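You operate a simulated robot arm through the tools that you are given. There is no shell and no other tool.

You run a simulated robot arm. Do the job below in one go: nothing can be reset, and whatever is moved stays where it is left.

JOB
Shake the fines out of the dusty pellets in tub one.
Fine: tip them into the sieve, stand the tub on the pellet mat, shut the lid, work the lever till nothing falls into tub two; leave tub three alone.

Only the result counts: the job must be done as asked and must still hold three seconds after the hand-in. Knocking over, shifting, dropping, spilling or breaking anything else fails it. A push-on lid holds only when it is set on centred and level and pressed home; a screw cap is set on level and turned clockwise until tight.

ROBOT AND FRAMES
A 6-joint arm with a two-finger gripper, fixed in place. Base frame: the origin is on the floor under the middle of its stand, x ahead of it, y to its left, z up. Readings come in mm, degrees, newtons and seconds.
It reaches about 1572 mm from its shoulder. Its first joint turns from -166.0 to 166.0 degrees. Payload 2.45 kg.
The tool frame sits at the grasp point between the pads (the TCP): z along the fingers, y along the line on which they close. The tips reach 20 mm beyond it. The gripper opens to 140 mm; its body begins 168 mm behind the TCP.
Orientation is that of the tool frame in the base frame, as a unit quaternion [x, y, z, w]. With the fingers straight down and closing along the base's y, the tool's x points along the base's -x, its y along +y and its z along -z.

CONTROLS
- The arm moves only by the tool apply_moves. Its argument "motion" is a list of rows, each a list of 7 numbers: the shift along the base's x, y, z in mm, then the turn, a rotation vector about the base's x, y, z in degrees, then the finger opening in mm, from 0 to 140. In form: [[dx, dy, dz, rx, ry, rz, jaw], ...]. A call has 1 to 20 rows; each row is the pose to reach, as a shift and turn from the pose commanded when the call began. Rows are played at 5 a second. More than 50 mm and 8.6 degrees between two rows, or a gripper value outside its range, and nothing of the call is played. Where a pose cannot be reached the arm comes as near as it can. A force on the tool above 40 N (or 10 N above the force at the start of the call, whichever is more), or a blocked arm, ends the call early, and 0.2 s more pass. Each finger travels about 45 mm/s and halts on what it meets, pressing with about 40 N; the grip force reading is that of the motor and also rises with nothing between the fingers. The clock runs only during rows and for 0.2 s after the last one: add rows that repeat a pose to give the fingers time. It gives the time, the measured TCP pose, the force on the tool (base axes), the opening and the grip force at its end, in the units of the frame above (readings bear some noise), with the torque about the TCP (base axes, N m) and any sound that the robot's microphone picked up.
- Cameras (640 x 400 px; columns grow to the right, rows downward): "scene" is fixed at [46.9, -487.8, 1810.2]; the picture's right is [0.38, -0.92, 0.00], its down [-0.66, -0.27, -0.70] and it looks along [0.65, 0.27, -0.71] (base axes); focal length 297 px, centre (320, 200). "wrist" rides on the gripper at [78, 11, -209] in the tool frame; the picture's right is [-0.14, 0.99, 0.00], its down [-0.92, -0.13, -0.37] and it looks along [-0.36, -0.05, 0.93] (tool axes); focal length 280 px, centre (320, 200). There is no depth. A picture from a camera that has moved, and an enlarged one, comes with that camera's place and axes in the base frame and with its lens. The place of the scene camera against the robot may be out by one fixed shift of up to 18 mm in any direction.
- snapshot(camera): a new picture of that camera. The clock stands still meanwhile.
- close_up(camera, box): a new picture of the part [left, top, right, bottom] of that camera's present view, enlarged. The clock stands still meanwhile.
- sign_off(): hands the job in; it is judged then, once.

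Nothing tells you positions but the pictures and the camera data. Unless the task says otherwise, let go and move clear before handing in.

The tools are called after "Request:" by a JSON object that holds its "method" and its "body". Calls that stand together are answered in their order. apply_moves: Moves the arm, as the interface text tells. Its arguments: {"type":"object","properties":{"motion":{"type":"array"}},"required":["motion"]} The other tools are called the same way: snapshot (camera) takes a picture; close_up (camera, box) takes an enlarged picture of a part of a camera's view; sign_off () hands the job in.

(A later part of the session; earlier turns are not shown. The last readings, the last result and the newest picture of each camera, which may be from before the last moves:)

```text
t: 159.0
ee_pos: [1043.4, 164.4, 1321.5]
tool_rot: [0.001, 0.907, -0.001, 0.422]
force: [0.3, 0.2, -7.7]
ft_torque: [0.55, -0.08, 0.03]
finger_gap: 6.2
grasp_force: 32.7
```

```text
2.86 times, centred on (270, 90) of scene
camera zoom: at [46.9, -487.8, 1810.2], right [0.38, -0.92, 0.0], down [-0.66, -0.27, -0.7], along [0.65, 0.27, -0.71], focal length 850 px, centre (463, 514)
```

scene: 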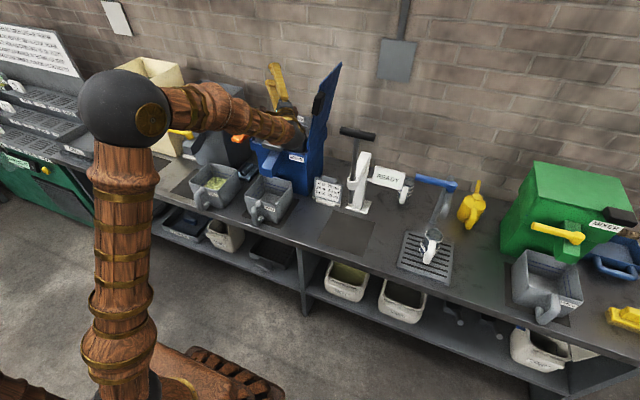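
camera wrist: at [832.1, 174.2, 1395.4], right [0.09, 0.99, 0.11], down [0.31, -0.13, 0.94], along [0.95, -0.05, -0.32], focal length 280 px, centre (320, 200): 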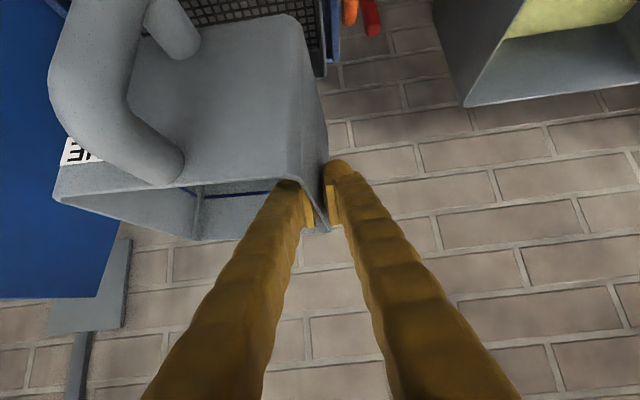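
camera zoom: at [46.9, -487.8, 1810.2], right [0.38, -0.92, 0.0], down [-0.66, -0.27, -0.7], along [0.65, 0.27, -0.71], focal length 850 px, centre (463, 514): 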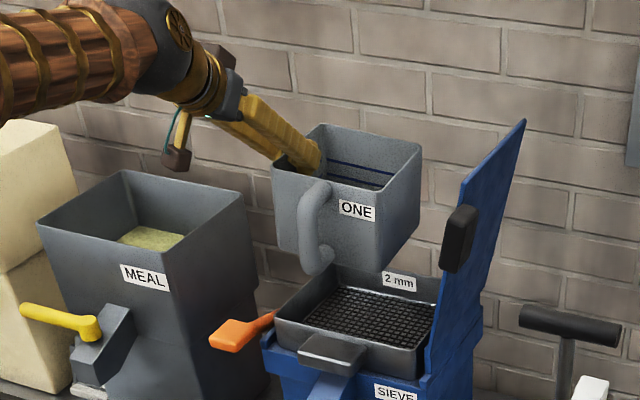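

The tub is centred over the tray. I start rolling slowly, to 40° first.

Request:
{"method": "apply_moves", "body": {"motion": [[0, 0, 0, 1, 0, 0, 0], [0, 0, 0, 3, 0, 0, 0], [0, 0, 0, 6, 0, 0, 0], [0, 0, 0, 10, 0, 0, 0], [0, 0, 0, 14, 0, 0, 0], [0, 0, 0, 18, 0, 0, 0], [0, 0, 0, 22, 0, 0, 0], [0, 0, 0, 26, 0, 0, 0], [0, 0, 0, 30, 0, 0, 0], [0, 0, 0, 34, 0, 0, 0], [0, 0, 0, 37, 0, 0, 0], [0, 0, 0, 39, 0, 0, 0], [0, 0, 0, 40, 0, 0, 0], [0, 0, 0, 40, 0, 0, 0]]}}

Request:
{"method": "snapshot", "body": {"camera": "wrist"}}

Request:
{"method": "close_up", "body": {"camera": "scene", "box": [190, 20, 350, 160]}}

```text
t: 162.0
ee_pos: [1041.8, 165.7, 1320.1]
tool_rot: [0.145, 0.852, 0.311, 0.396]
force: [0.2, -0.4, -7.0]
ft_torque: [0.12, -0.11, 0.01]
finger_gap: 5.8
grasp_force: 32.6
```

```text
taken
camera wrist: at [831.0, 124.1, 1383.8], right [0.09, 0.69, 0.72], down [0.31, -0.7, 0.64], along [0.95, 0.17, -0.28], focal length 280 px, centre (320, 200)
```

wrist: 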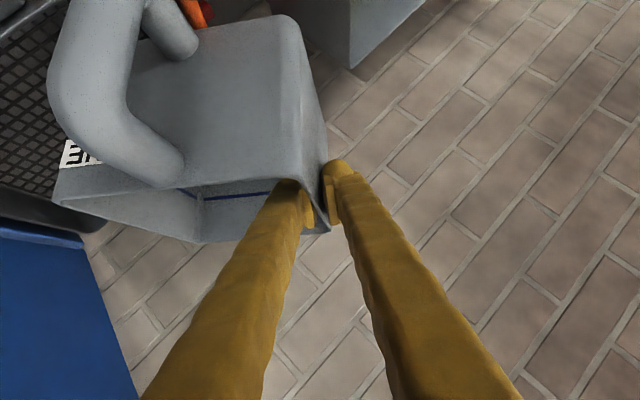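

```text
2.86 times, centred on (270, 90) of scene
camera zoom: at [46.9, -487.8, 1810.2], right [0.38, -0.92, 0.0], down [-0.66, -0.27, -0.7], along [0.65, 0.27, -0.71], focal length 850 px, centre (463, 514)
```

zoom: 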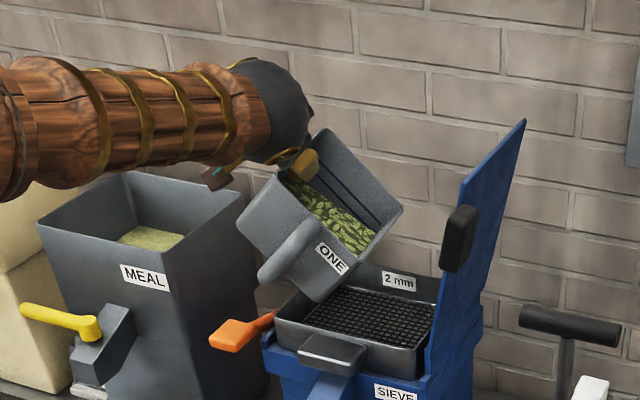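

Going exactly as planned, with the lip over the tray. I continue to 64°.

Request:
{"method": "apply_moves", "body": {"motion": [[0, 0, 0, 1, 0, 0, 0], [0, 0, 0, 3, 0, 0, 0], [0, -1, 0, 6, 0, 0, 0], [0, -3, 0, 10, 0, 0, 0], [0, -6, 0, 14, 0, 0, 0], [0, -9, 0, 18, 0, 0, 0], [0, -12, 0, 22, 0, 0, 0], [0, -14, 0, 24, 0, 0, 0], [0, -14, 0, 24, 0, 0, 0], [0, -14, 0, 24, 0, 0, 0]]}}

Request:
{"method": "snapshot", "body": {"camera": "wrist"}}

Request:
{"method": "close_up", "body": {"camera": "scene", "box": [190, 20, 350, 160]}}

```text
t: 164.2
ee_pos: [1043.0, 151.0, 1320.3]
tool_rot: [0.224, 0.769, 0.48, 0.357]
force: [-1.1, -0.5, -6.6]
ft_torque: [-0.16, -0.13, -0.04]
finger_gap: 5.9
grasp_force: 31.7
```

```text
taken
camera wrist: at [831.6, 87.3, 1363.6], right [0.09, 0.34, 0.94], down [0.31, -0.9, 0.3], along [0.95, 0.26, -0.19], focal length 280 px, centre (320, 200)
```

wrist: 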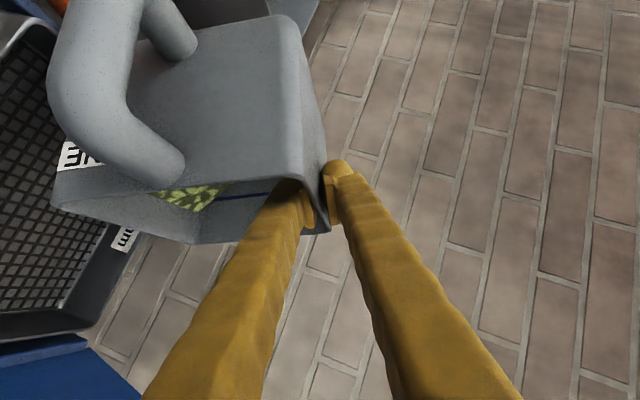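

```text
2.86 times, centred on (270, 90) of scene
camera zoom: at [46.9, -487.8, 1810.2], right [0.38, -0.92, 0.0], down [-0.66, -0.27, -0.7], along [0.65, 0.27, -0.71], focal length 850 px, centre (463, 514)
```

zoom: 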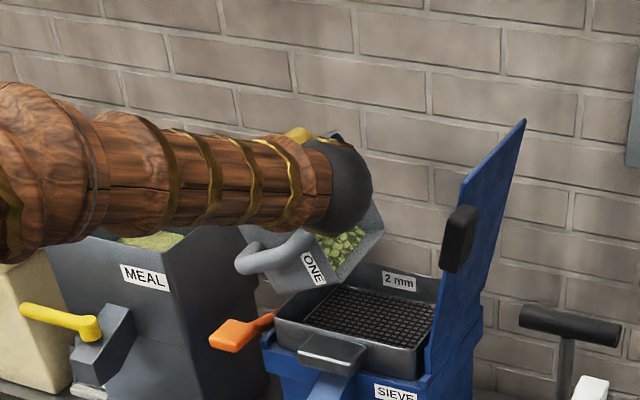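

The pellets have slid to the lip and are about to pour. I continue slowly toward 88°, shifting sideways to keep the lip over the middle of the tray.

Request:
{"method": "apply_moves", "body": {"motion": [[0, -1, 0, 1, 0, 0, 0], [0, -3, 0, 3, 0, 0, 0], [0, -5, 0, 5, 0, 0, 0], [0, -8, 0, 8, 0, 0, 0], [0, -10, 0, 10, 0, 0, 0], [0, -12, 0, 12, 0, 0, 0], [0, -12, 0, 12, 0, 0, 0], [0, -12, 0, 12, 0, 0, 0]]}}

Request:
{"method": "close_up", "body": {"camera": "scene", "box": [190, 20, 350, 160]}}

Request:
{"method": "snapshot", "body": {"camera": "wrist"}}

```text
t: 166.0
ee_pos: [1044.5, 138.7, 1318.8]
tool_rot: [0.26, 0.715, 0.558, 0.332]
force: [-0.2, -0.6, -6.9]
ft_torque: [-0.28, -0.11, -0.01]
finger_gap: 5.9
grasp_force: 32.2
```

```text
2.86 times, centred on (270, 90) of scene
camera zoom: at [46.9, -487.8, 1810.2], right [0.38, -0.92, 0.0], down [-0.66, -0.27, -0.7], along [0.65, 0.27, -0.71], focal length 850 px, centre (463, 514)
```

zoom: 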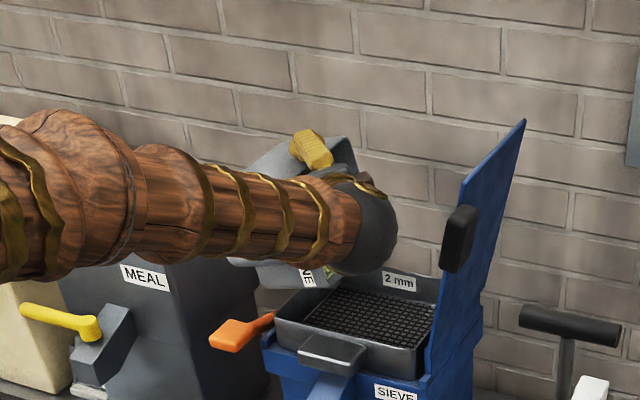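

```text
taken
camera wrist: at [832.6, 68.1, 1348.3], right [0.09, 0.14, 0.99], down [0.31, -0.94, 0.1], along [0.95, 0.3, -0.13], focal length 280 px, centre (320, 200)
```

wrist: 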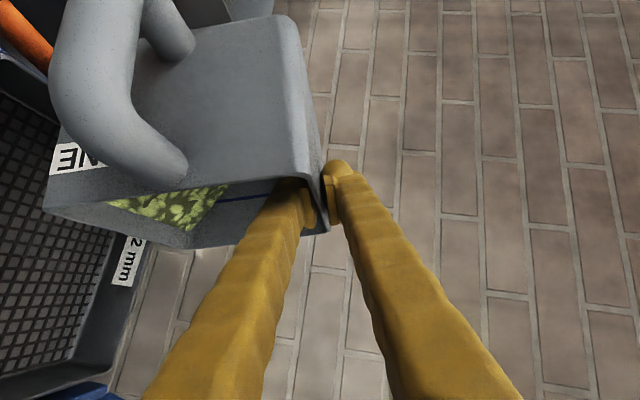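

Still just short of pouring at 76°. I continue to 94°.

Request:
{"method": "apply_moves", "body": {"motion": [[0, -1, 0, 1, 0, 0, 0], [0, -3, 0, 3, 0, 0, 0], [0, -5, 0, 5, 0, 0, 0], [0, -7, 0, 7, 0, 0, 0], [0, -9, 0, 9, 0, 0, 0], [0, -10, 0, 11, 0, 0, 0], [0, -10, 0, 11, 0, 0, 0], [0, -10, 0, 11, 0, 0, 0]]}}

Request:
{"method": "close_up", "body": {"camera": "scene", "box": [190, 20, 350, 160]}}

Request:
{"method": "snapshot", "body": {"camera": "wrist"}}

```text
t: 167.8
ee_pos: [1043.6, 128.6, 1320.3]
tool_rot: [0.291, 0.658, 0.624, 0.306]
force: [-0.4, 0.1, -7.5]
ft_torque: [-0.39, -0.14, 0.04]
finger_gap: 5.9
grasp_force: 31.9
```

```text
2.86 times, centred on (270, 90) of scene
camera zoom: at [46.9, -487.8, 1810.2], right [0.38, -0.92, 0.0], down [-0.66, -0.27, -0.7], along [0.65, 0.27, -0.71], focal length 850 px, centre (463, 514)
```

zoom: 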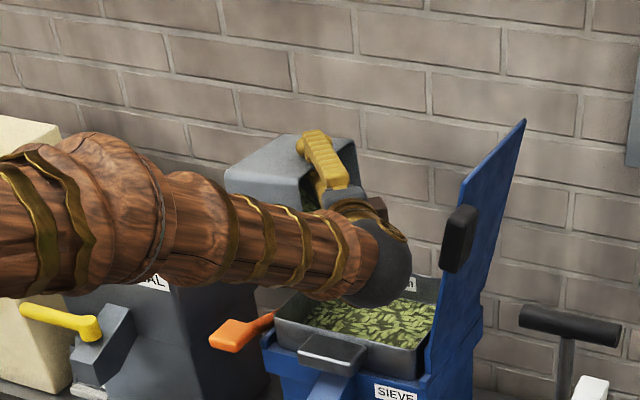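

```text
taken
camera wrist: at [832.5, 54.7, 1335.4], right [0.09, -0.05, 0.99], down [0.31, -0.95, -0.08], along [0.95, 0.32, -0.07], focal length 280 px, centre (320, 200)
```

wrist: 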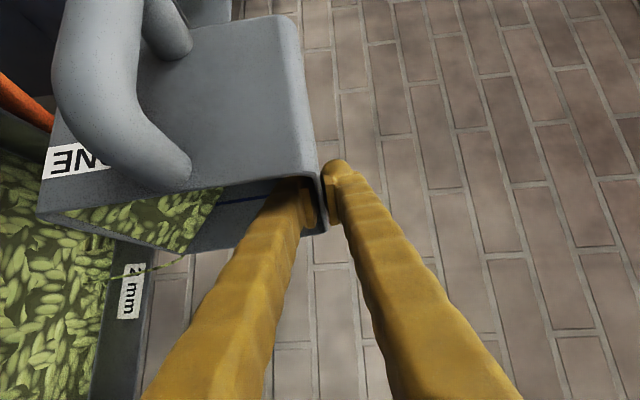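

It's pouring: pellets are landing in the tray. I hold here to let it run, then check.

Request:
{"method": "apply_moves", "body": {"motion": [[0, 0, 0, 0, 0, 0, 0], [0, 0, 0, 0, 0, 0, 0], [0, 0, 0, 0, 0, 0, 0], [0, 0, 0, 0, 0, 0, 0], [0, 0, 0, 0, 0, 0, 0], [0, 0, 0, 0, 0, 0, 0]]}}

Request:
{"method": "snapshot", "body": {"camera": "wrist"}}

Request:
{"method": "close_up", "body": {"camera": "scene", "box": [190, 20, 350, 160]}}

```text
t: 169.2
ee_pos: [1044.4, 129.9, 1320.4]
tool_rot: [0.291, 0.658, 0.624, 0.306]
force: [1.0, 0.4, -7.7]
ft_torque: [-0.38, -0.15, 0.01]
finger_gap: 6.0
grasp_force: 32.5
```

```text
taken
camera wrist: at [832.5, 54.7, 1335.4], right [0.09, -0.05, 0.99], down [0.31, -0.95, -0.08], along [0.95, 0.32, -0.07], focal length 280 px, centre (320, 200)
```

wrist: 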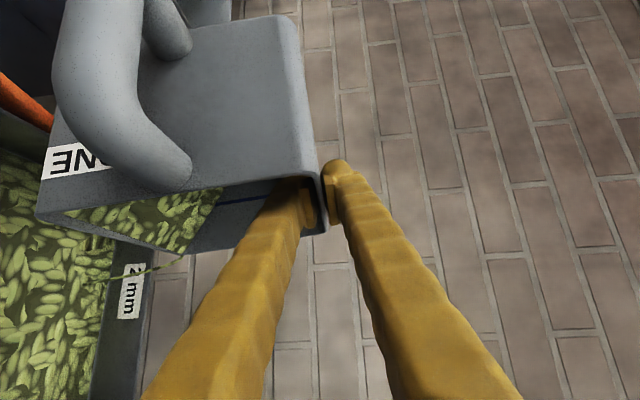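

```text
2.86 times, centred on (270, 90) of scene
camera zoom: at [46.9, -487.8, 1810.2], right [0.38, -0.92, 0.0], down [-0.66, -0.27, -0.7], along [0.65, 0.27, -0.71], focal length 850 px, centre (463, 514)
```

zoom: 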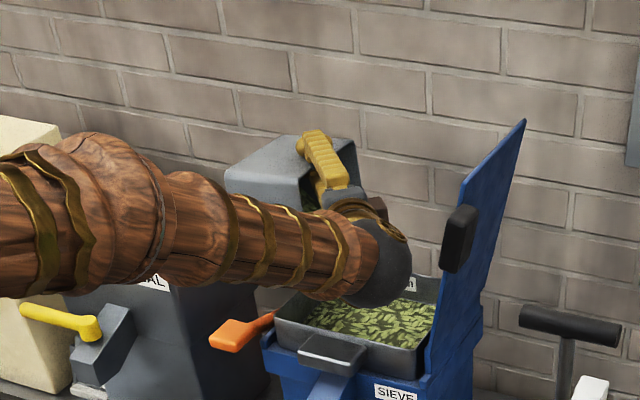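

Part of it has poured; the rest needs more tilt. I roll further to ~105°, slowly.

Request:
{"method": "apply_moves", "body": {"motion": [[0, -1, 0, 1, 0, 0, 0], [0, -3, 0, 3, 0, 0, 0], [0, -5, 0, 5, 0, 0, 0], [0, -7, 0, 7, 0, 0, 0], [0, -9, 0, 9, 0, 0, 0], [0, -10, 0, 11, 0, 0, 0], [0, -10, 0, 11, 0, 0, 0], [0, -10, 0, 11, 0, 0, 0], [0, -10, 0, 11, 0, 0, 0]]}}

Request:
{"method": "snapshot", "body": {"camera": "wrist"}}

Request:
{"method": "close_up", "body": {"camera": "scene", "box": [190, 20, 350, 160]}}

```text
t: 171.2
ee_pos: [1043.3, 118.5, 1320.8]
tool_rot: [0.32, 0.595, 0.684, 0.277]
force: [0.5, 0.5, -6.1]
ft_torque: [-0.41, -0.16, -0.04]
finger_gap: 5.9
grasp_force: 32.2
```

```text
taken
camera wrist: at [831.6, 42.8, 1321.0], right [0.09, -0.24, 0.97], down [0.31, -0.91, -0.26], along [0.95, 0.32, -0.01], focal length 280 px, centre (320, 200)
```

wrist: 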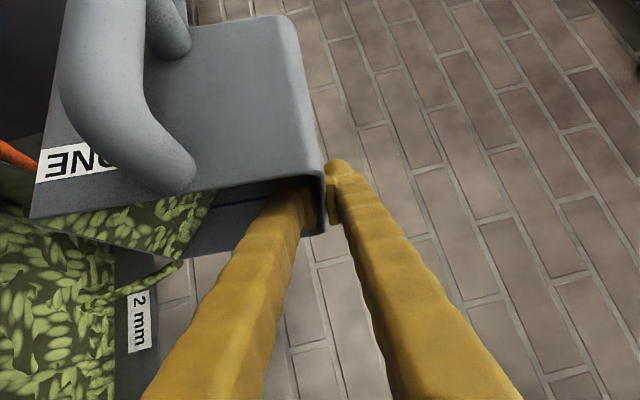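

```text
2.86 times, centred on (270, 90) of scene
camera zoom: at [46.9, -487.8, 1810.2], right [0.38, -0.92, 0.0], down [-0.66, -0.27, -0.7], along [0.65, 0.27, -0.71], focal length 850 px, centre (463, 514)
```

zoom: 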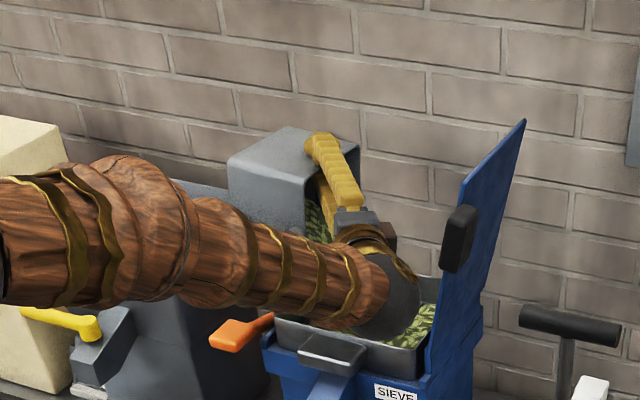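

It's pouring well now (weight dropping). Holding while it runs.

Request:
{"method": "apply_moves", "body": {"motion": [[0, 0, 0, 0, 0, 0, 0], [0, 0, 0, 0, 0, 0, 0], [0, 0, 0, 0, 0, 0, 0], [0, 0, 0, 0, 0, 0, 0], [0, 0, 0, 0, 0, 0, 0], [0, 0, 0, 0, 0, 0, 0], [0, 0, 0, 0, 0, 0, 0], [0, 0, 0, 0, 0, 0, 0], [0, 0, 0, 0, 0, 0, 0], [0, 0, 0, 0, 0, 0, 0]]}}

Request:
{"method": "snapshot", "body": {"camera": "wrist"}}

Request:
{"method": "close_up", "body": {"camera": "scene", "box": [190, 20, 350, 160]}}

```text
t: 173.4
ee_pos: [1043.3, 119.9, 1320.5]
tool_rot: [0.319, 0.595, 0.684, 0.277]
force: [0.4, 0.4, -5.4]
ft_torque: [-0.41, -0.19, 0.01]
finger_gap: 5.6
grasp_force: 32.3
```

```text
taken
camera wrist: at [831.6, 42.8, 1321.0], right [0.09, -0.24, 0.97], down [0.31, -0.91, -0.26], along [0.95, 0.32, -0.01], focal length 280 px, centre (320, 200)
```

wrist: 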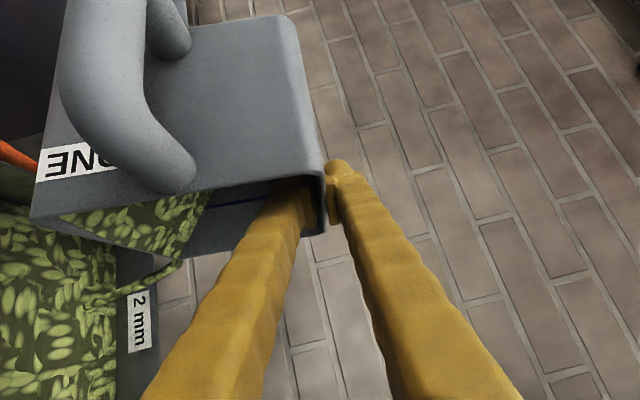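

```text
2.86 times, centred on (270, 90) of scene
camera zoom: at [46.9, -487.8, 1810.2], right [0.38, -0.92, 0.0], down [-0.66, -0.27, -0.7], along [0.65, 0.27, -0.71], focal length 850 px, centre (463, 514)
```

zoom: 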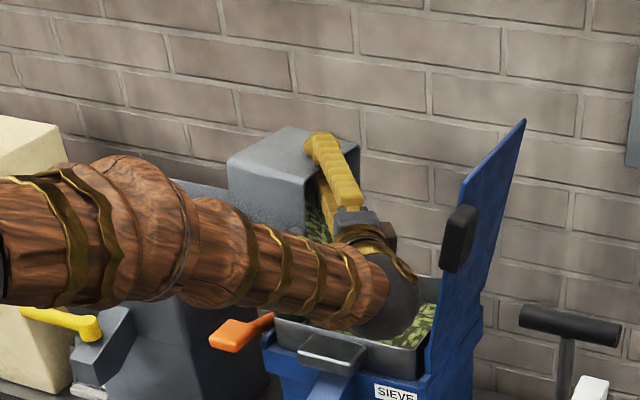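

Flow continues steadily (5.4 N). I tilt a little further to help it empty and keep holding.

Request:
{"method": "apply_moves", "body": {"motion": [[0, -1, 0, 2, 0, 0, 0], [0, -2, 0, 4, 0, 0, 0], [0, -3, 0, 6, 0, 0, 0], [0, -4, 0, 8, 0, 0, 0], [0, -4, 0, 8, 0, 0, 0], [0, -4, 0, 8, 0, 0, 0], [0, -4, 0, 8, 0, 0, 0], [0, -4, 0, 8, 0, 0, 0], [0, -4, 0, 8, 0, 0, 0], [0, -4, 0, 8, 0, 0, 0], [0, -4, 0, 8, 0, 0, 0], [0, -4, 0, 8, 0, 0, 0], [0, -4, 0, 8, 0, 0, 0], [0, -4, 0, 8, 0, 0, 0]]}}

Request:
{"method": "snapshot", "body": {"camera": "wrist"}}

Request:
{"method": "close_up", "body": {"camera": "scene", "box": [190, 20, 350, 160]}}

```text
t: 176.4
ee_pos: [1042.2, 114.5, 1319.7]
tool_rot: [0.337, 0.546, 0.724, 0.255]
force: [0.4, 0.8, -4.5]
ft_torque: [-0.38, -0.16, 0.0]
finger_gap: 6.0
grasp_force: 32.1
```

```text
taken
camera wrist: at [831.6, 39.1, 1310.2], right [0.09, -0.37, 0.92], down [0.31, -0.87, -0.38], along [0.95, 0.32, 0.04], focal length 280 px, centre (320, 200)
```

wrist: 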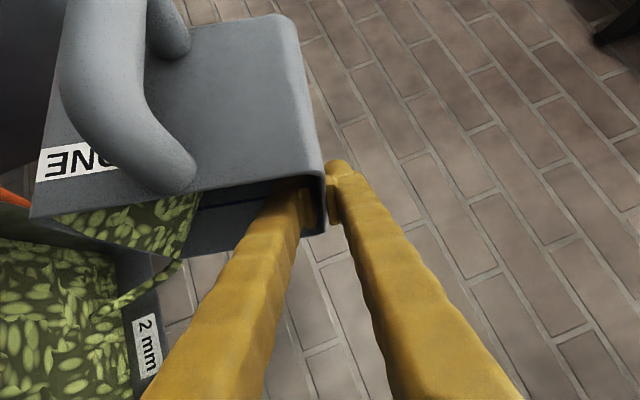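

```text
2.86 times, centred on (270, 90) of scene
camera zoom: at [46.9, -487.8, 1810.2], right [0.38, -0.92, 0.0], down [-0.66, -0.27, -0.7], along [0.65, 0.27, -0.71], focal length 850 px, centre (463, 514)
```

zoom: 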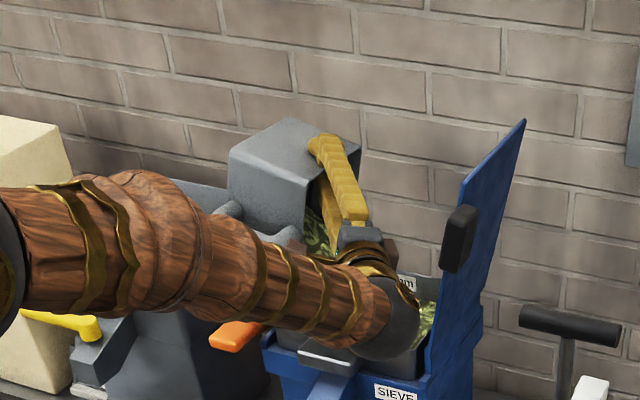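

Still flowing (4.5 N). Holding for another few seconds.

Request:
{"method": "apply_moves", "body": {"motion": [[0, 0, 0, 0, 0, 0, 0], [0, 0, 0, 0, 0, 0, 0], [0, 0, 0, 0, 0, 0, 0], [0, 0, 0, 0, 0, 0, 0], [0, 0, 0, 0, 0, 0, 0], [0, 0, 0, 0, 0, 0, 0], [0, 0, 0, 0, 0, 0, 0], [0, 0, 0, 0, 0, 0, 0], [0, 0, 0, 0, 0, 0, 0], [0, 0, 0, 0, 0, 0, 0], [0, 0, 0, 0, 0, 0, 0], [0, 0, 0, 0, 0, 0, 0], [0, 0, 0, 0, 0, 0, 0], [0, 0, 0, 0, 0, 0, 0], [0, 0, 0, 0, 0, 0, 0], [0, 0, 0, 0, 0, 0, 0]]}}

Request:
{"method": "snapshot", "body": {"camera": "wrist"}}

```text
t: 179.8
ee_pos: [1043.1, 115.6, 1320.4]
tool_rot: [0.337, 0.546, 0.723, 0.254]
force: [0.0, 0.3, -3.8]
ft_torque: [-0.37, -0.13, 0.03]
finger_gap: 6.1
grasp_force: 31.6
```

```text
taken
camera wrist: at [831.6, 39.1, 1310.2], right [0.09, -0.37, 0.92], down [0.31, -0.87, -0.38], along [0.95, 0.32, 0.04], focal length 280 px, centre (320, 200)
```

wrist: 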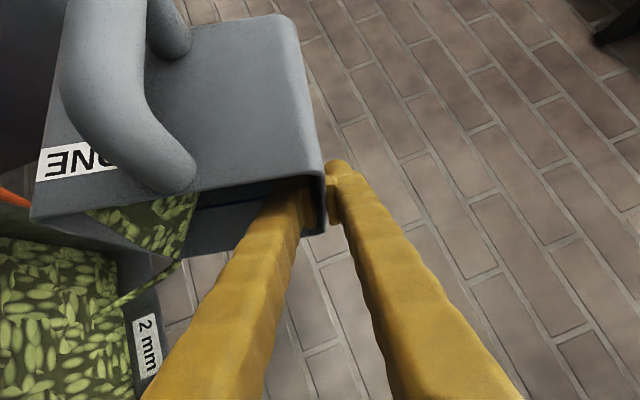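

Down to 3.8 N with a thinning stream; more tilt is needed for the rest. I roll to ~118° and hold.

Request:
{"method": "apply_moves", "body": {"motion": [[0, 0, 0, 2, 0, 0, 0], [0, 0, 0, 4, 0, 0, 0], [0, 0, 0, 6, 0, 0, 0], [0, 0, 0, 8, 0, 0, 0], [0, 0, 0, 10, 0, 0, 0], [0, 0, 0, 12, 0, 0, 0], [0, 0, 0, 12, 0, 0, 0], [0, 0, 0, 12, 0, 0, 0], [0, 0, 0, 12, 0, 0, 0], [0, 0, 0, 12, 0, 0, 0], [0, 0, 0, 12, 0, 0, 0], [0, 0, 0, 12, 0, 0, 0], [0, 0, 0, 12, 0, 0, 0], [0, 0, 0, 12, 0, 0, 0], [0, 0, 0, 12, 0, 0, 0], [0, 0, 0, 12, 0, 0, 0], [0, 0, 0, 12, 0, 0, 0], [0, 0, 0, 12, 0, 0, 0]]}}

Request:
{"method": "snapshot", "body": {"camera": "wrist"}}

Request:
{"method": "close_up", "body": {"camera": "scene", "box": [190, 20, 350, 160]}}

```text
t: 183.6
ee_pos: [1042.2, 115.2, 1320.9]
tool_rot: [0.362, 0.466, 0.777, 0.217]
force: [0.5, -0.5, -3.6]
ft_torque: [-0.28, -0.09, -0.01]
finger_gap: 6.0
grasp_force: 32.7
```

```text
taken
camera wrist: at [830.6, 43.0, 1295.2], right [0.09, -0.56, 0.82], down [0.31, -0.77, -0.56], along [0.95, 0.31, 0.1], focal length 280 px, centre (320, 200)
```

wrist: 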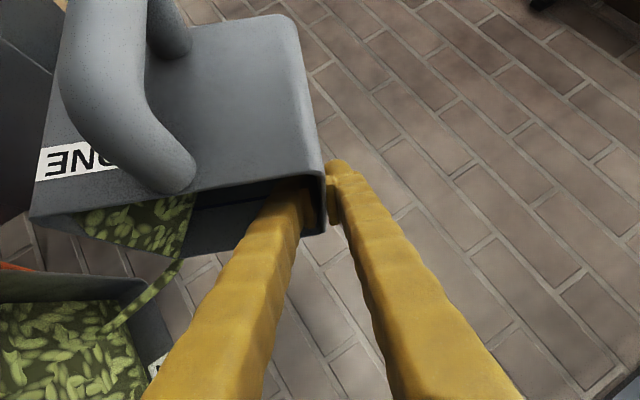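

```text
2.86 times, centred on (270, 90) of scene
camera zoom: at [46.9, -487.8, 1810.2], right [0.38, -0.92, 0.0], down [-0.66, -0.27, -0.7], along [0.65, 0.27, -0.71], focal length 850 px, centre (463, 514)
```

zoom: 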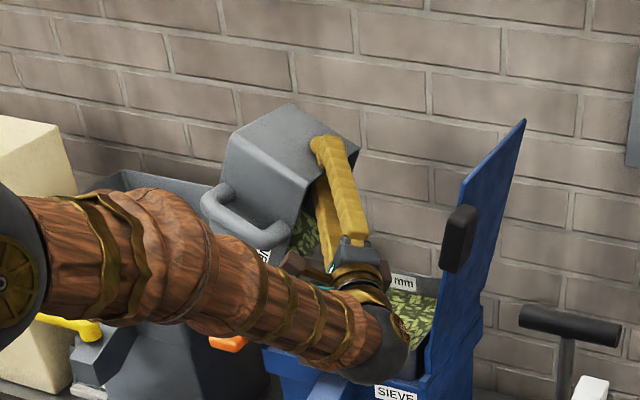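

A bit remains in the tub. I shift slightly toward −y and −x so the lip stays well inside the tray, and roll a little more.

Request:
{"method": "apply_moves", "body": {"motion": [[-3, -5, 0, 0, 0, 0, 0], [-7, -10, 0, 0, 0, 0, 0], [-11, -15, 0, 0, 0, 0, 0], [-15, -20, 0, 0, 0, 0, 0], [-15, -20, 0, 2, 0, 0, 0], [-15, -20, 0, 4, 0, 0, 0], [-15, -20, 0, 6, 0, 0, 0], [-15, -20, 0, 8, 0, 0, 0], [-15, -20, 0, 8, 0, 0, 0], [-15, -20, 0, 8, 0, 0, 0], [-15, -20, 0, 8, 0, 0, 0], [-15, -20, 0, 8, 0, 0, 0], [-15, -20, 0, 8, 0, 0, 0], [-15, -20, 0, 8, 0, 0, 0], [-15, -20, 0, 8, 0, 0, 0], [-15, -20, 0, 8, 0, 0, 0]]}}

Request:
{"method": "snapshot", "body": {"camera": "wrist"}}

Request:
{"method": "close_up", "body": {"camera": "scene", "box": [190, 20, 350, 160]}}

```text
t: 187.0
ee_pos: [1026.9, 93.6, 1321.1]
tool_rot: [0.377, 0.412, 0.808, 0.191]
force: [1.0, -0.4, -2.7]
ft_torque: [-0.27, -0.06, 0.02]
finger_gap: 6.0
grasp_force: 32.8
```

```text
taken
camera wrist: at [816.7, 26.5, 1285.5], right [0.09, -0.67, 0.74], down [0.31, -0.69, -0.66], along [0.95, 0.29, 0.15], focal length 280 px, centre (320, 200)
```

wrist: 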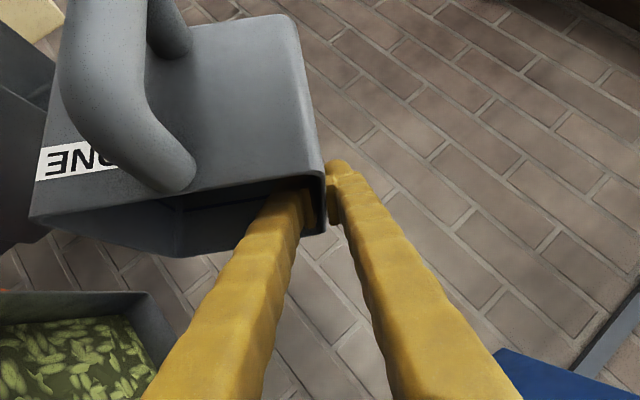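

```text
2.86 times, centred on (270, 90) of scene
camera zoom: at [46.9, -487.8, 1810.2], right [0.38, -0.92, 0.0], down [-0.66, -0.27, -0.7], along [0.65, 0.27, -0.71], focal length 850 px, centre (463, 514)
```

zoom: 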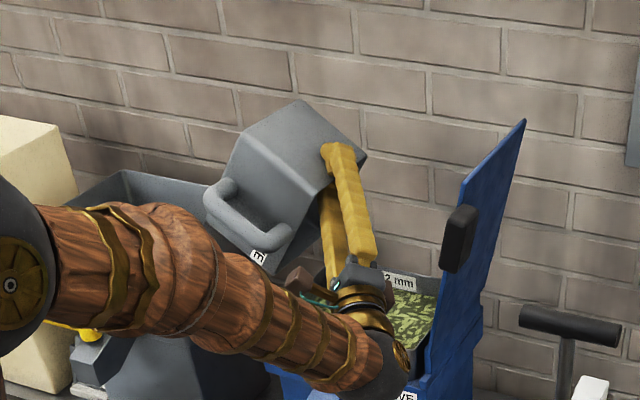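

The tub is empty (2.7 N, no pellets visible) and everything is in the tray. I roll it back upright along the same path.

Request:
{"method": "apply_moves", "body": {"motion": [[0, 3, 0, -3, 0, 0, 0], [0, 8, 0, -9, 0, 0, 0], [0, 13, 0, -15, 0, 0, 0], [0, 18, 0, -21, 0, 0, 0], [0, 23, 0, -27, 0, 0, 0], [0, 28, 0, -33, 0, 0, 0], [0, 34, 0, -39, 0, 0, 0], [0, 40, 0, -45, 0, 0, 0], [0, 46, 0, -51, 0, 0, 0], [0, 52, 0, -57, 0, 0, 0], [0, 58, 0, -63, 0, 0, 0], [0, 63, 0, -69, 0, 0, 0], [0, 67, 0, -75, 0, 0, 0], [0, 70, 0, -81, 0, 0, 0], [0, 71, 0, -87, 0, 0, 0], [0, 71, 0, -93, 0, 0, 0], [0, 71, 0, -99, 0, 0, 0], [0, 71, 0, -105, 0, 0, 0], [0, 71, 0, -111, 0, 0, 0], [0, 71, 0, -117, 0, 0, 0]]}}

Request:
{"method": "apply_moves", "body": {"motion": [[0, 0, 0, -4, 0, 0, 0], [0, 0, 0, -7, 0, 0, 0], [0, 0, 0, -9, 0, 0, 0], [0, 0, 0, -9, 0, 0, 0]]}}

Request:
{"method": "snapshot", "body": {"camera": "wrist"}}

Request:
{"method": "close_up", "body": {"camera": "scene", "box": [190, 20, 350, 160]}}

```text
t: 191.2
ee_pos: [1026.5, 166.6, 1320.8]
tool_rot: [0.034, 0.904, 0.071, 0.42]
force: [-0.6, 0.2, -3.3]
ft_torque: [0.2, -0.04, 0.03]
finger_gap: 5.9
grasp_force: 32.3
```

```text
t: 192.2
ee_pos: [1026.9, 165.5, 1321.0]
tool_rot: [0.0, 0.907, 0.0, 0.422]
force: [-0.5, 0.1, -2.3]
ft_torque: [0.2, -0.05, 0.0]
finger_gap: 6.0
grasp_force: 31.9
```

```text
taken
camera wrist: at [816.4, 175.6, 1394.7], right [0.09, 0.99, 0.1], down [0.31, -0.13, 0.94], along [0.95, -0.05, -0.32], focal length 280 px, centre (320, 200)
```

wrist: 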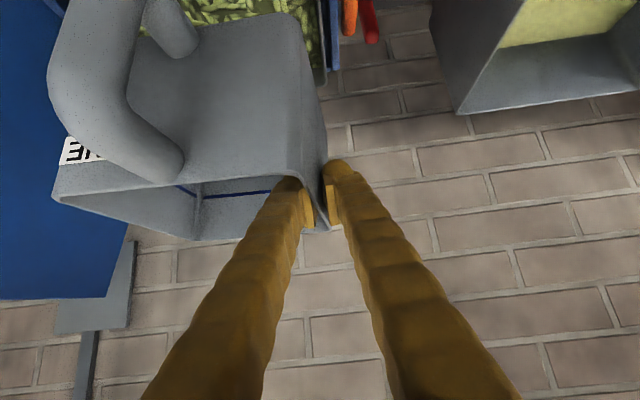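

```text
2.86 times, centred on (270, 90) of scene
camera zoom: at [46.9, -487.8, 1810.2], right [0.38, -0.92, 0.0], down [-0.66, -0.27, -0.7], along [0.65, 0.27, -0.71], focal length 850 px, centre (463, 514)
```

zoom: 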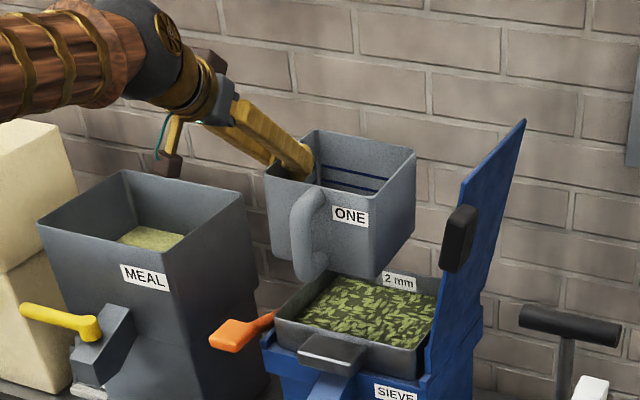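

All pellets are in the sieve and the tub is empty and level. Now I carry it to the pellet mat: first back out in front of the machines.

Request:
{"method": "apply_moves", "body": {"motion": [[-5, 5, 0, 0, 0, 0, 0], [-16, 15, 0, 0, 0, 0, 0], [-34, 32, 0, 0, 0, 0, 0], [-56, 53, 0, 0, 0, 0, 0], [-80, 76, 0, 0, 0, 0, 0], [-104, 99, 0, 0, 0, 0, 0], [-128, 122, 0, 0, 0, 0, 0], [-152, 145, 0, 0, 0, 0, 0], [-176, 168, 0, 0, 0, 0, 0], [-200, 191, 0, 0, 0, 0, 0], [-222, 212, 0, 0, 0, 0, 0], [-238, 230, 0, 0, 0, 0, 0], [-250, 250, 0, 0, 0, 0, 0], [-260, 274, 0, 0, 0, 0, 0], [-270, 300, 0, 0, 0, 0, 0], [-279, 328, 0, 0, 0, 0, 0], [-288, 355, 0, 0, 0, 0, 0], [-294, 375, 0, 0, 0, 0, 0], [-297, 385, 0, 0, 0, 0, 0], [-297, 385, 0, 0, 0, 0, 0]]}}

Request:
{"method": "snapshot", "body": {"camera": "scene"}}

Request:
{"method": "snapshot", "body": {"camera": "wrist"}}

```text
t: 196.4
ee_pos: [728.8, 552.0, 1321.5]
tool_rot: [0.0, 0.907, 0.0, 0.422]
force: [-0.5, 0.9, -2.6]
ft_torque: [0.23, -0.03, -0.04]
finger_gap: 6.1
grasp_force: 32.7
```

```text
taken
```

scene: 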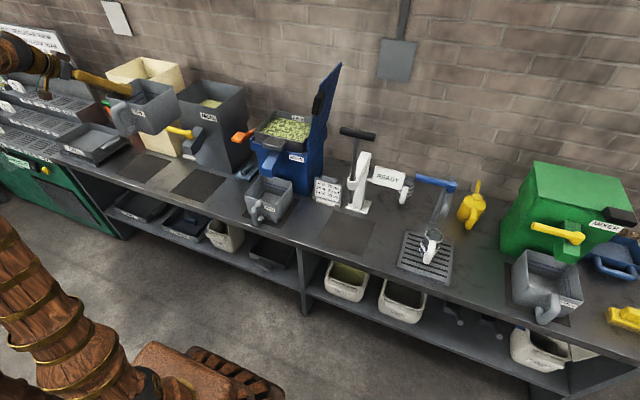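

```text
taken
camera wrist: at [518.9, 561.6, 1396.2], right [0.09, 0.99, 0.11], down [0.31, -0.13, 0.94], along [0.95, -0.05, -0.32], focal length 280 px, centre (320, 200)
```

wrist: 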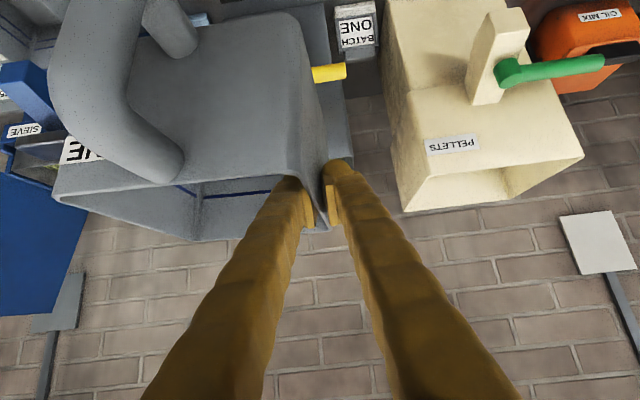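

The path is clear. I lower in front of the meal position (no spout overhead at this x) and then move left toward the pellet mat at low height.

Request:
{"method": "apply_moves", "body": {"motion": [[-5, 1, -12, 0, 0, 0, 0], [-14, 3, -36, 0, 0, 0, 0], [-25, 6, -68, 0, 0, 0, 0], [-34, 8, -100, 0, 0, 0, 0], [-40, 12, -135, 0, 0, 0, 0], [-40, 20, -170, 0, 0, 0, 0], [-40, 30, -205, 0, 0, 0, 0], [-40, 42, -238, 0, 0, 0, 0], [-40, 58, -260, 0, 0, 0, 0], [-40, 80, -270, 0, 0, 0, 0], [-40, 108, -272, 0, 0, 0, 0], [-40, 138, -272, 0, 0, 0, 0], [-40, 168, -272, 0, 0, 0, 0], [-40, 198, -272, 0, 0, 0, 0], [-40, 224, -272, 0, 0, 0, 0], [-40, 242, -272, 0, 0, 0, 0], [-40, 250, -272, 0, 0, 0, 0], [-40, 250, -272, 0, 0, 0, 0]]}}

Request:
{"method": "snapshot", "body": {"camera": "scene"}}

Request:
{"method": "snapshot", "body": {"camera": "wrist"}}

```text
t: 200.2
ee_pos: [690.4, 802.3, 1045.8]
tool_rot: [0.0, 0.907, 0.0, 0.421]
force: [-0.5, 0.3, -1.9]
ft_torque: [0.25, -0.03, 0.01]
finger_gap: 6.2
grasp_force: 32.1
```

```text
taken
```

scene: 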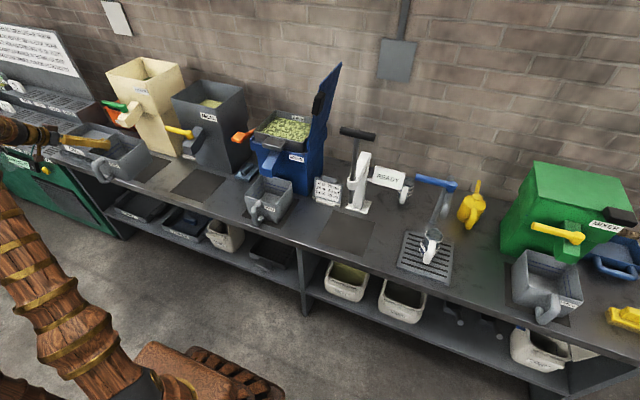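

```text
taken
camera wrist: at [480.2, 812.1, 1121.1], right [0.09, 0.99, 0.11], down [0.31, -0.13, 0.94], along [0.95, -0.05, -0.32], focal length 280 px, centre (320, 200)
```

wrist: 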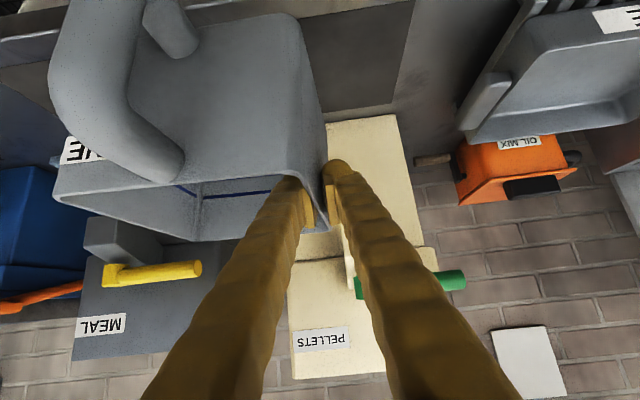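

On track; tray scale to the left is well clear. I continue to y≈917 and lower to just above bench height, still in front of the spout.

Request:
{"method": "apply_moves", "body": {"motion": [[0, 8, 0, 0, 0, 0, 0], [0, 28, 0, 0, 0, 0, 0], [0, 55, -2, 0, 0, 0, 0], [0, 82, -10, 0, 0, 0, 0], [0, 105, -25, 0, 0, 0, 0], [0, 115, -45, 0, 0, 0, 0], [0, 117, -70, 0, 0, 0, 0], [0, 117, -92, 0, 0, 0, 0], [0, 117, -106, 0, 0, 0, 0], [0, 117, -113, 0, 0, 0, 0], [0, 117, -113, 0, 0, 0, 0]]}}

Request:
{"method": "snapshot", "body": {"camera": "wrist"}}

Request:
{"method": "close_up", "body": {"camera": "scene", "box": [40, 60, 200, 200]}}

```text
t: 202.6
ee_pos: [690.2, 918.8, 935.8]
tool_rot: [0.001, 0.907, 0.0, 0.422]
force: [-0.1, 0.8, -3.0]
ft_torque: [0.24, -0.07, -0.01]
finger_gap: 6.1
grasp_force: 32.2
```

```text
taken
camera wrist: at [480.3, 929.2, 1010.7], right [0.09, 0.99, 0.1], down [0.31, -0.13, 0.94], along [0.95, -0.05, -0.32], focal length 280 px, centre (320, 200)
```

wrist: 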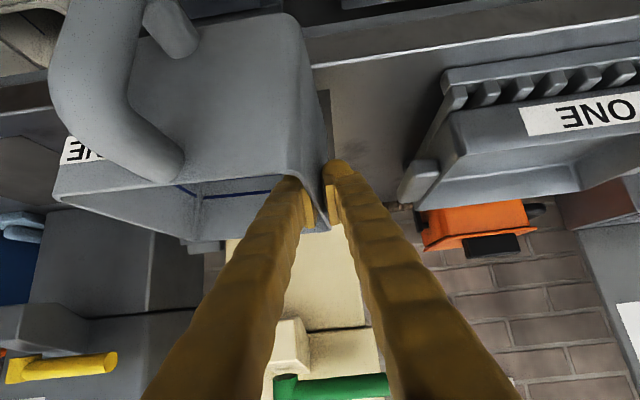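

```text
2.86 times, centred on (120, 130) of scene
camera zoom: at [46.9, -487.8, 1810.2], right [0.38, -0.92, 0.0], down [-0.66, -0.27, -0.7], along [0.65, 0.27, -0.71], focal length 850 px, centre (891, 400)
```

zoom: 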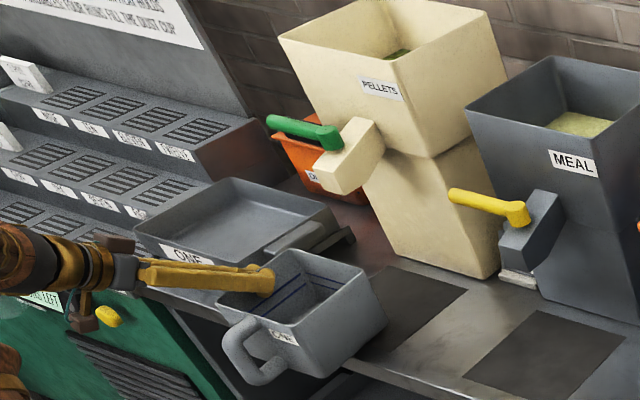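

The tub is lined up in front of the mat. I slide it straight in under the pellet spout (rim ≈951, spout bottom ≥975).

Request:
{"method": "apply_moves", "body": {"motion": [[8, 0, 0, 0, 0, 0, 0], [25, 0, 0, 0, 0, 0, 0], [48, 0, 0, 0, 0, 0, 0], [72, 0, 0, 0, 0, 0, 0], [95, 0, 0, 0, 0, 0, 0], [117, 0, 0, 0, 0, 0, 0], [132, 0, 0, 0, 0, 0, 0], [140, 0, 0, 0, 0, 0, 0], [140, 0, 0, 0, 0, 0, 0]]}}

Request:
{"method": "snapshot", "body": {"camera": "wrist"}}

Request:
{"method": "close_up", "body": {"camera": "scene", "box": [70, 80, 190, 200]}}

```text
t: 204.6
ee_pos: [831.9, 918.2, 935.7]
tool_rot: [-0.001, 0.906, 0.001, 0.423]
force: [-0.6, -0.5, -3.0]
ft_torque: [0.22, -0.07, 0.02]
finger_gap: 6.0
grasp_force: 32.1
```

```text
taken
camera wrist: at [621.1, 928.5, 1010.6], right [0.09, 0.99, 0.11], down [0.31, -0.13, 0.94], along [0.95, -0.05, -0.32], focal length 280 px, centre (320, 200)
```

wrist: 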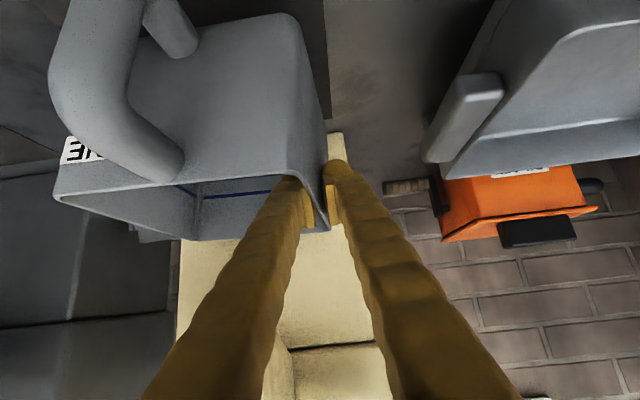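

```text
3.33 times, centred on (130, 140) of scene
camera zoom: at [46.9, -487.8, 1810.2], right [0.38, -0.92, 0.0], down [-0.66, -0.27, -0.7], along [0.65, 0.27, -0.71], focal length 991 px, centre (953, 400)
```

zoom: 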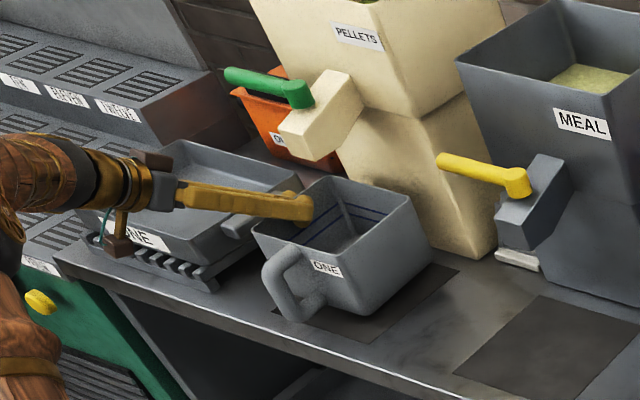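

The tub is over the pellet mat. Lowering gently until it stands.

Request:
{"method": "apply_moves", "body": {"motion": [[0, 0, -4, 0, 0, 0, 0], [0, 0, -10, 0, 0, 0, 0], [0, 0, -16, 0, 0, 0, 0], [0, 0, -21, 0, 0, 0, 0], [0, 0, -25, 0, 0, 0, 0], [0, 0, -28, 0, 0, 0, 0], [0, 0, -30, 0, 0, 0, 0], [0, 0, -31, 0, 0, 0, 0], [0, 0, -31, 0, 0, 0, 0]]}}

Request:
{"method": "close_up", "body": {"camera": "scene", "box": [90, 100, 180, 190]}}

Request:
{"method": "snapshot", "body": {"camera": "wrist"}}

```text
t: 206.6
ee_pos: [830.1, 918.1, 907.9]
tool_rot: [0.001, 0.906, 0.0, 0.423]
force: [8.0, 4.4, 22.8]
ft_torque: [0.0, -0.38, 0.08]
finger_gap: 5.9
grasp_force: 31.4
```

```text
4.44 times, centred on (135, 145) of scene
camera zoom: at [46.9, -487.8, 1810.2], right [0.38, -0.92, 0.0], down [-0.66, -0.27, -0.7], along [0.65, 0.27, -0.71], focal length 1322 px, centre (1142, 444)
```

zoom: 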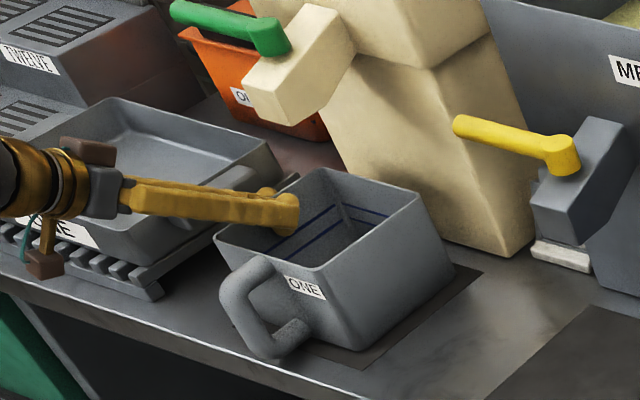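

```text
taken
camera wrist: at [619.3, 928.4, 981.3], right [0.09, 0.99, 0.11], down [0.31, -0.13, 0.94], along [0.95, -0.05, -0.32], focal length 280 px, centre (320, 200)
```

wrist: 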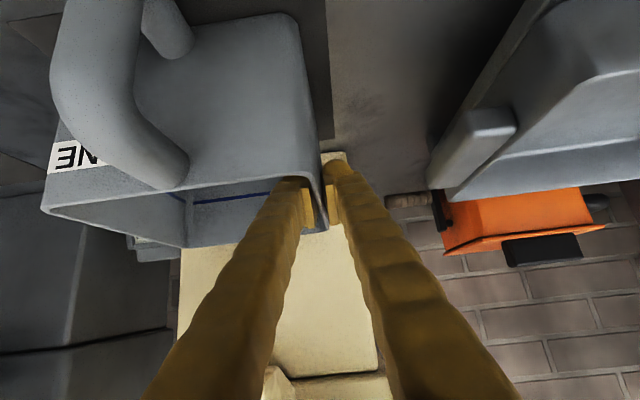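

It's standing and I'm pressing a bit; I ease up 3 mm, then release.

Request:
{"method": "apply_moves", "body": {"motion": [[0, 0, 1.5, 0, 0, 0, 0], [0, 0, 3, 0, 0, 0, 0], [0, 0, 3, 0, 0, 0, 0]]}}

Request:
{"method": "apply_moves", "body": {"motion": [[0, 0, 0, 0, 0, 0, 8], [0, 0, 0, 0, 0, 0, 12], [0, 0, 0, 0, 0, 0, 20], [0, 0, 0, 0, 0, 0, 30], [0, 0, 0, 0, 0, 0, 44], [0, 0, 0, 0, 0, 0, 44], [0, 0, 0, 0, 0, 0, 44]]}}

Request:
{"method": "close_up", "body": {"camera": "scene", "box": [90, 100, 180, 190]}}

Request:
{"method": "snapshot", "body": {"camera": "wrist"}}

```text
t: 207.4
ee_pos: [829.9, 918.2, 907.0]
tool_rot: [0.0, 0.906, -0.001, 0.422]
force: [-2.1, 4.0, 11.5]
ft_torque: [-0.04, -0.02, 0.1]
finger_gap: 6.0
grasp_force: 32.2
```

```text
t: 209.0
ee_pos: [830.4, 917.5, 907.5]
tool_rot: [0.001, 0.907, -0.001, 0.422]
force: [-0.2, -0.9, 0.0]
ft_torque: [0.02, -0.03, 0.01]
finger_gap: 44.1
grasp_force: 0.1
```

```text
4.44 times, centred on (135, 145) of scene
camera zoom: at [46.9, -487.8, 1810.2], right [0.38, -0.92, 0.0], down [-0.66, -0.27, -0.7], along [0.65, 0.27, -0.71], focal length 1322 px, centre (1142, 444)
```

zoom: 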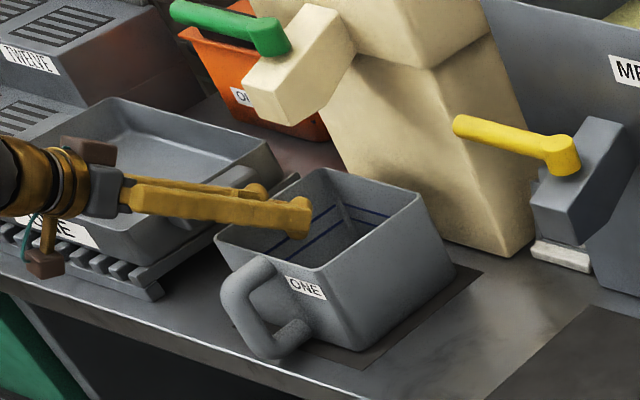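

```text
taken
camera wrist: at [619.7, 927.4, 982.2], right [0.09, 0.99, 0.11], down [0.31, -0.13, 0.94], along [0.95, -0.05, -0.32], focal length 280 px, centre (320, 200)
```

wrist: 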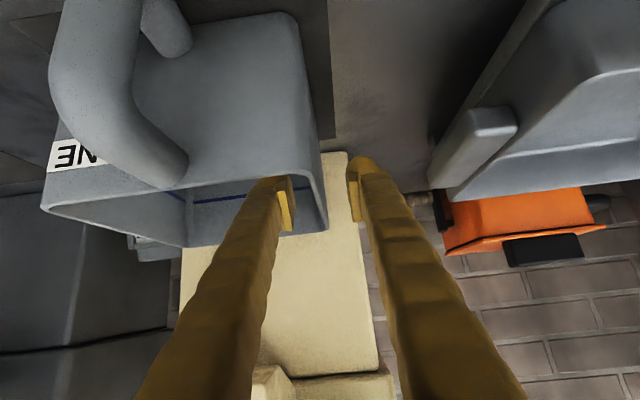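

The tub stands on the pellet mat, within its edges. I withdraw along the finger direction, then rise away.

Request:
{"method": "apply_moves", "body": {"motion": [[-10, 0, 8.4, 0, 0, 0, 44], [-31, 0, 26, 0, 0, 0, 44], [-61, 0, 51, 0, 0, 0, 44], [-92, 0, 77, 0, 0, 0, 44], [-123, 0, 103, 0, 0, 0, 44], [-153, -10, 128, 0, 0, 0, 44], [-165, -40, 150, 0, 0, 0, 44], [-170, -80, 165, 0, 0, 0, 44], [-170, -120, 180, 0, 0, 0, 44], [-170, -160, 200, 0, 0, 0, 44], [-170, -200, 230, 0, 0, 0, 44], [-170, -240, 255, 0, 0, 0, 44], [-165, -280, 280, 0, 0, 0, 44], [-160, -320, 300, 0, 0, 0, 44], [-160, -320, 300, 0, 0, 0, 44]]}}

Request:
{"method": "snapshot", "body": {"camera": "scene"}}

Request:
{"method": "close_up", "body": {"camera": "scene", "box": [90, 100, 180, 190]}}

Request:
{"method": "close_up", "body": {"camera": "scene", "box": [220, 50, 350, 170]}}

Request:
{"method": "close_up", "body": {"camera": "scene", "box": [225, 130, 335, 230]}}

```text
t: 212.2
ee_pos: [669.4, 596.6, 1209.0]
tool_rot: [0.0, 0.907, 0.0, 0.422]
force: [0.0, 0.7, -0.8]
ft_torque: [0.02, -0.03, -0.02]
finger_gap: 44.1
grasp_force: 0.0
```

```text
taken
```

scene: 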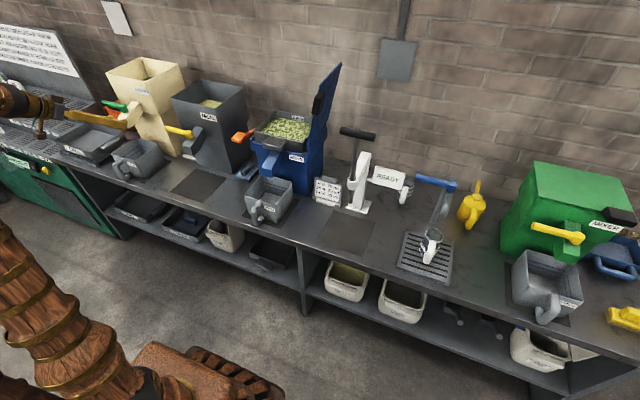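

```text
4.44 times, centred on (135, 145) of scene
camera zoom: at [46.9, -487.8, 1810.2], right [0.38, -0.92, 0.0], down [-0.66, -0.27, -0.7], along [0.65, 0.27, -0.71], focal length 1322 px, centre (1142, 444)
```

zoom: 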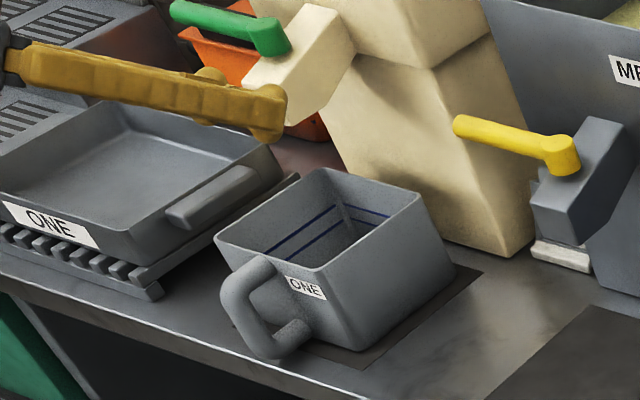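

```text
3.33 times, centred on (285, 110) of scene
camera zoom: at [46.9, -487.8, 1810.2], right [0.38, -0.92, 0.0], down [-0.66, -0.27, -0.7], along [0.65, 0.27, -0.71], focal length 991 px, centre (437, 500)
```

zoom: 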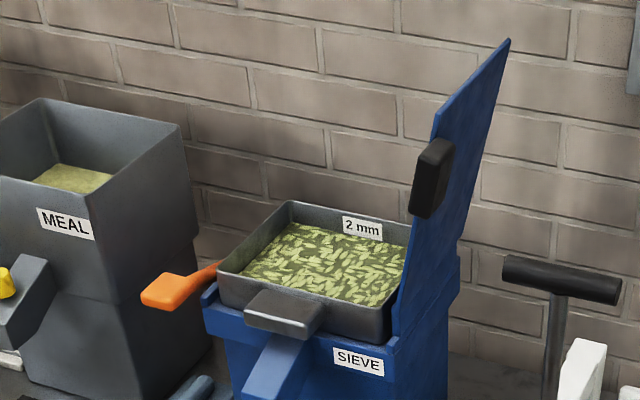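

```text
4.00 times, centred on (280, 180) of scene
camera zoom: at [46.9, -487.8, 1810.2], right [0.38, -0.92, 0.0], down [-0.66, -0.27, -0.7], along [0.65, 0.27, -0.71], focal length 1190 px, centre (480, 280)
```

zoom: 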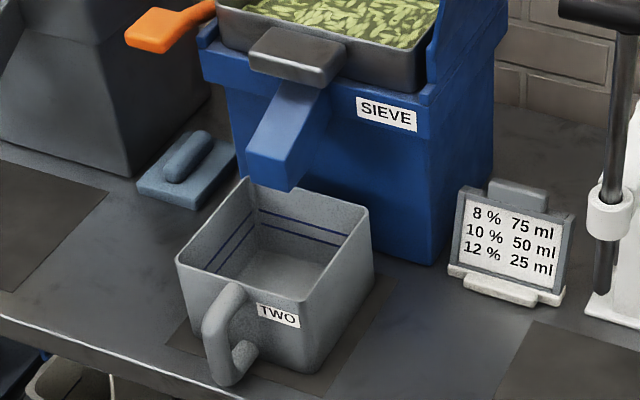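

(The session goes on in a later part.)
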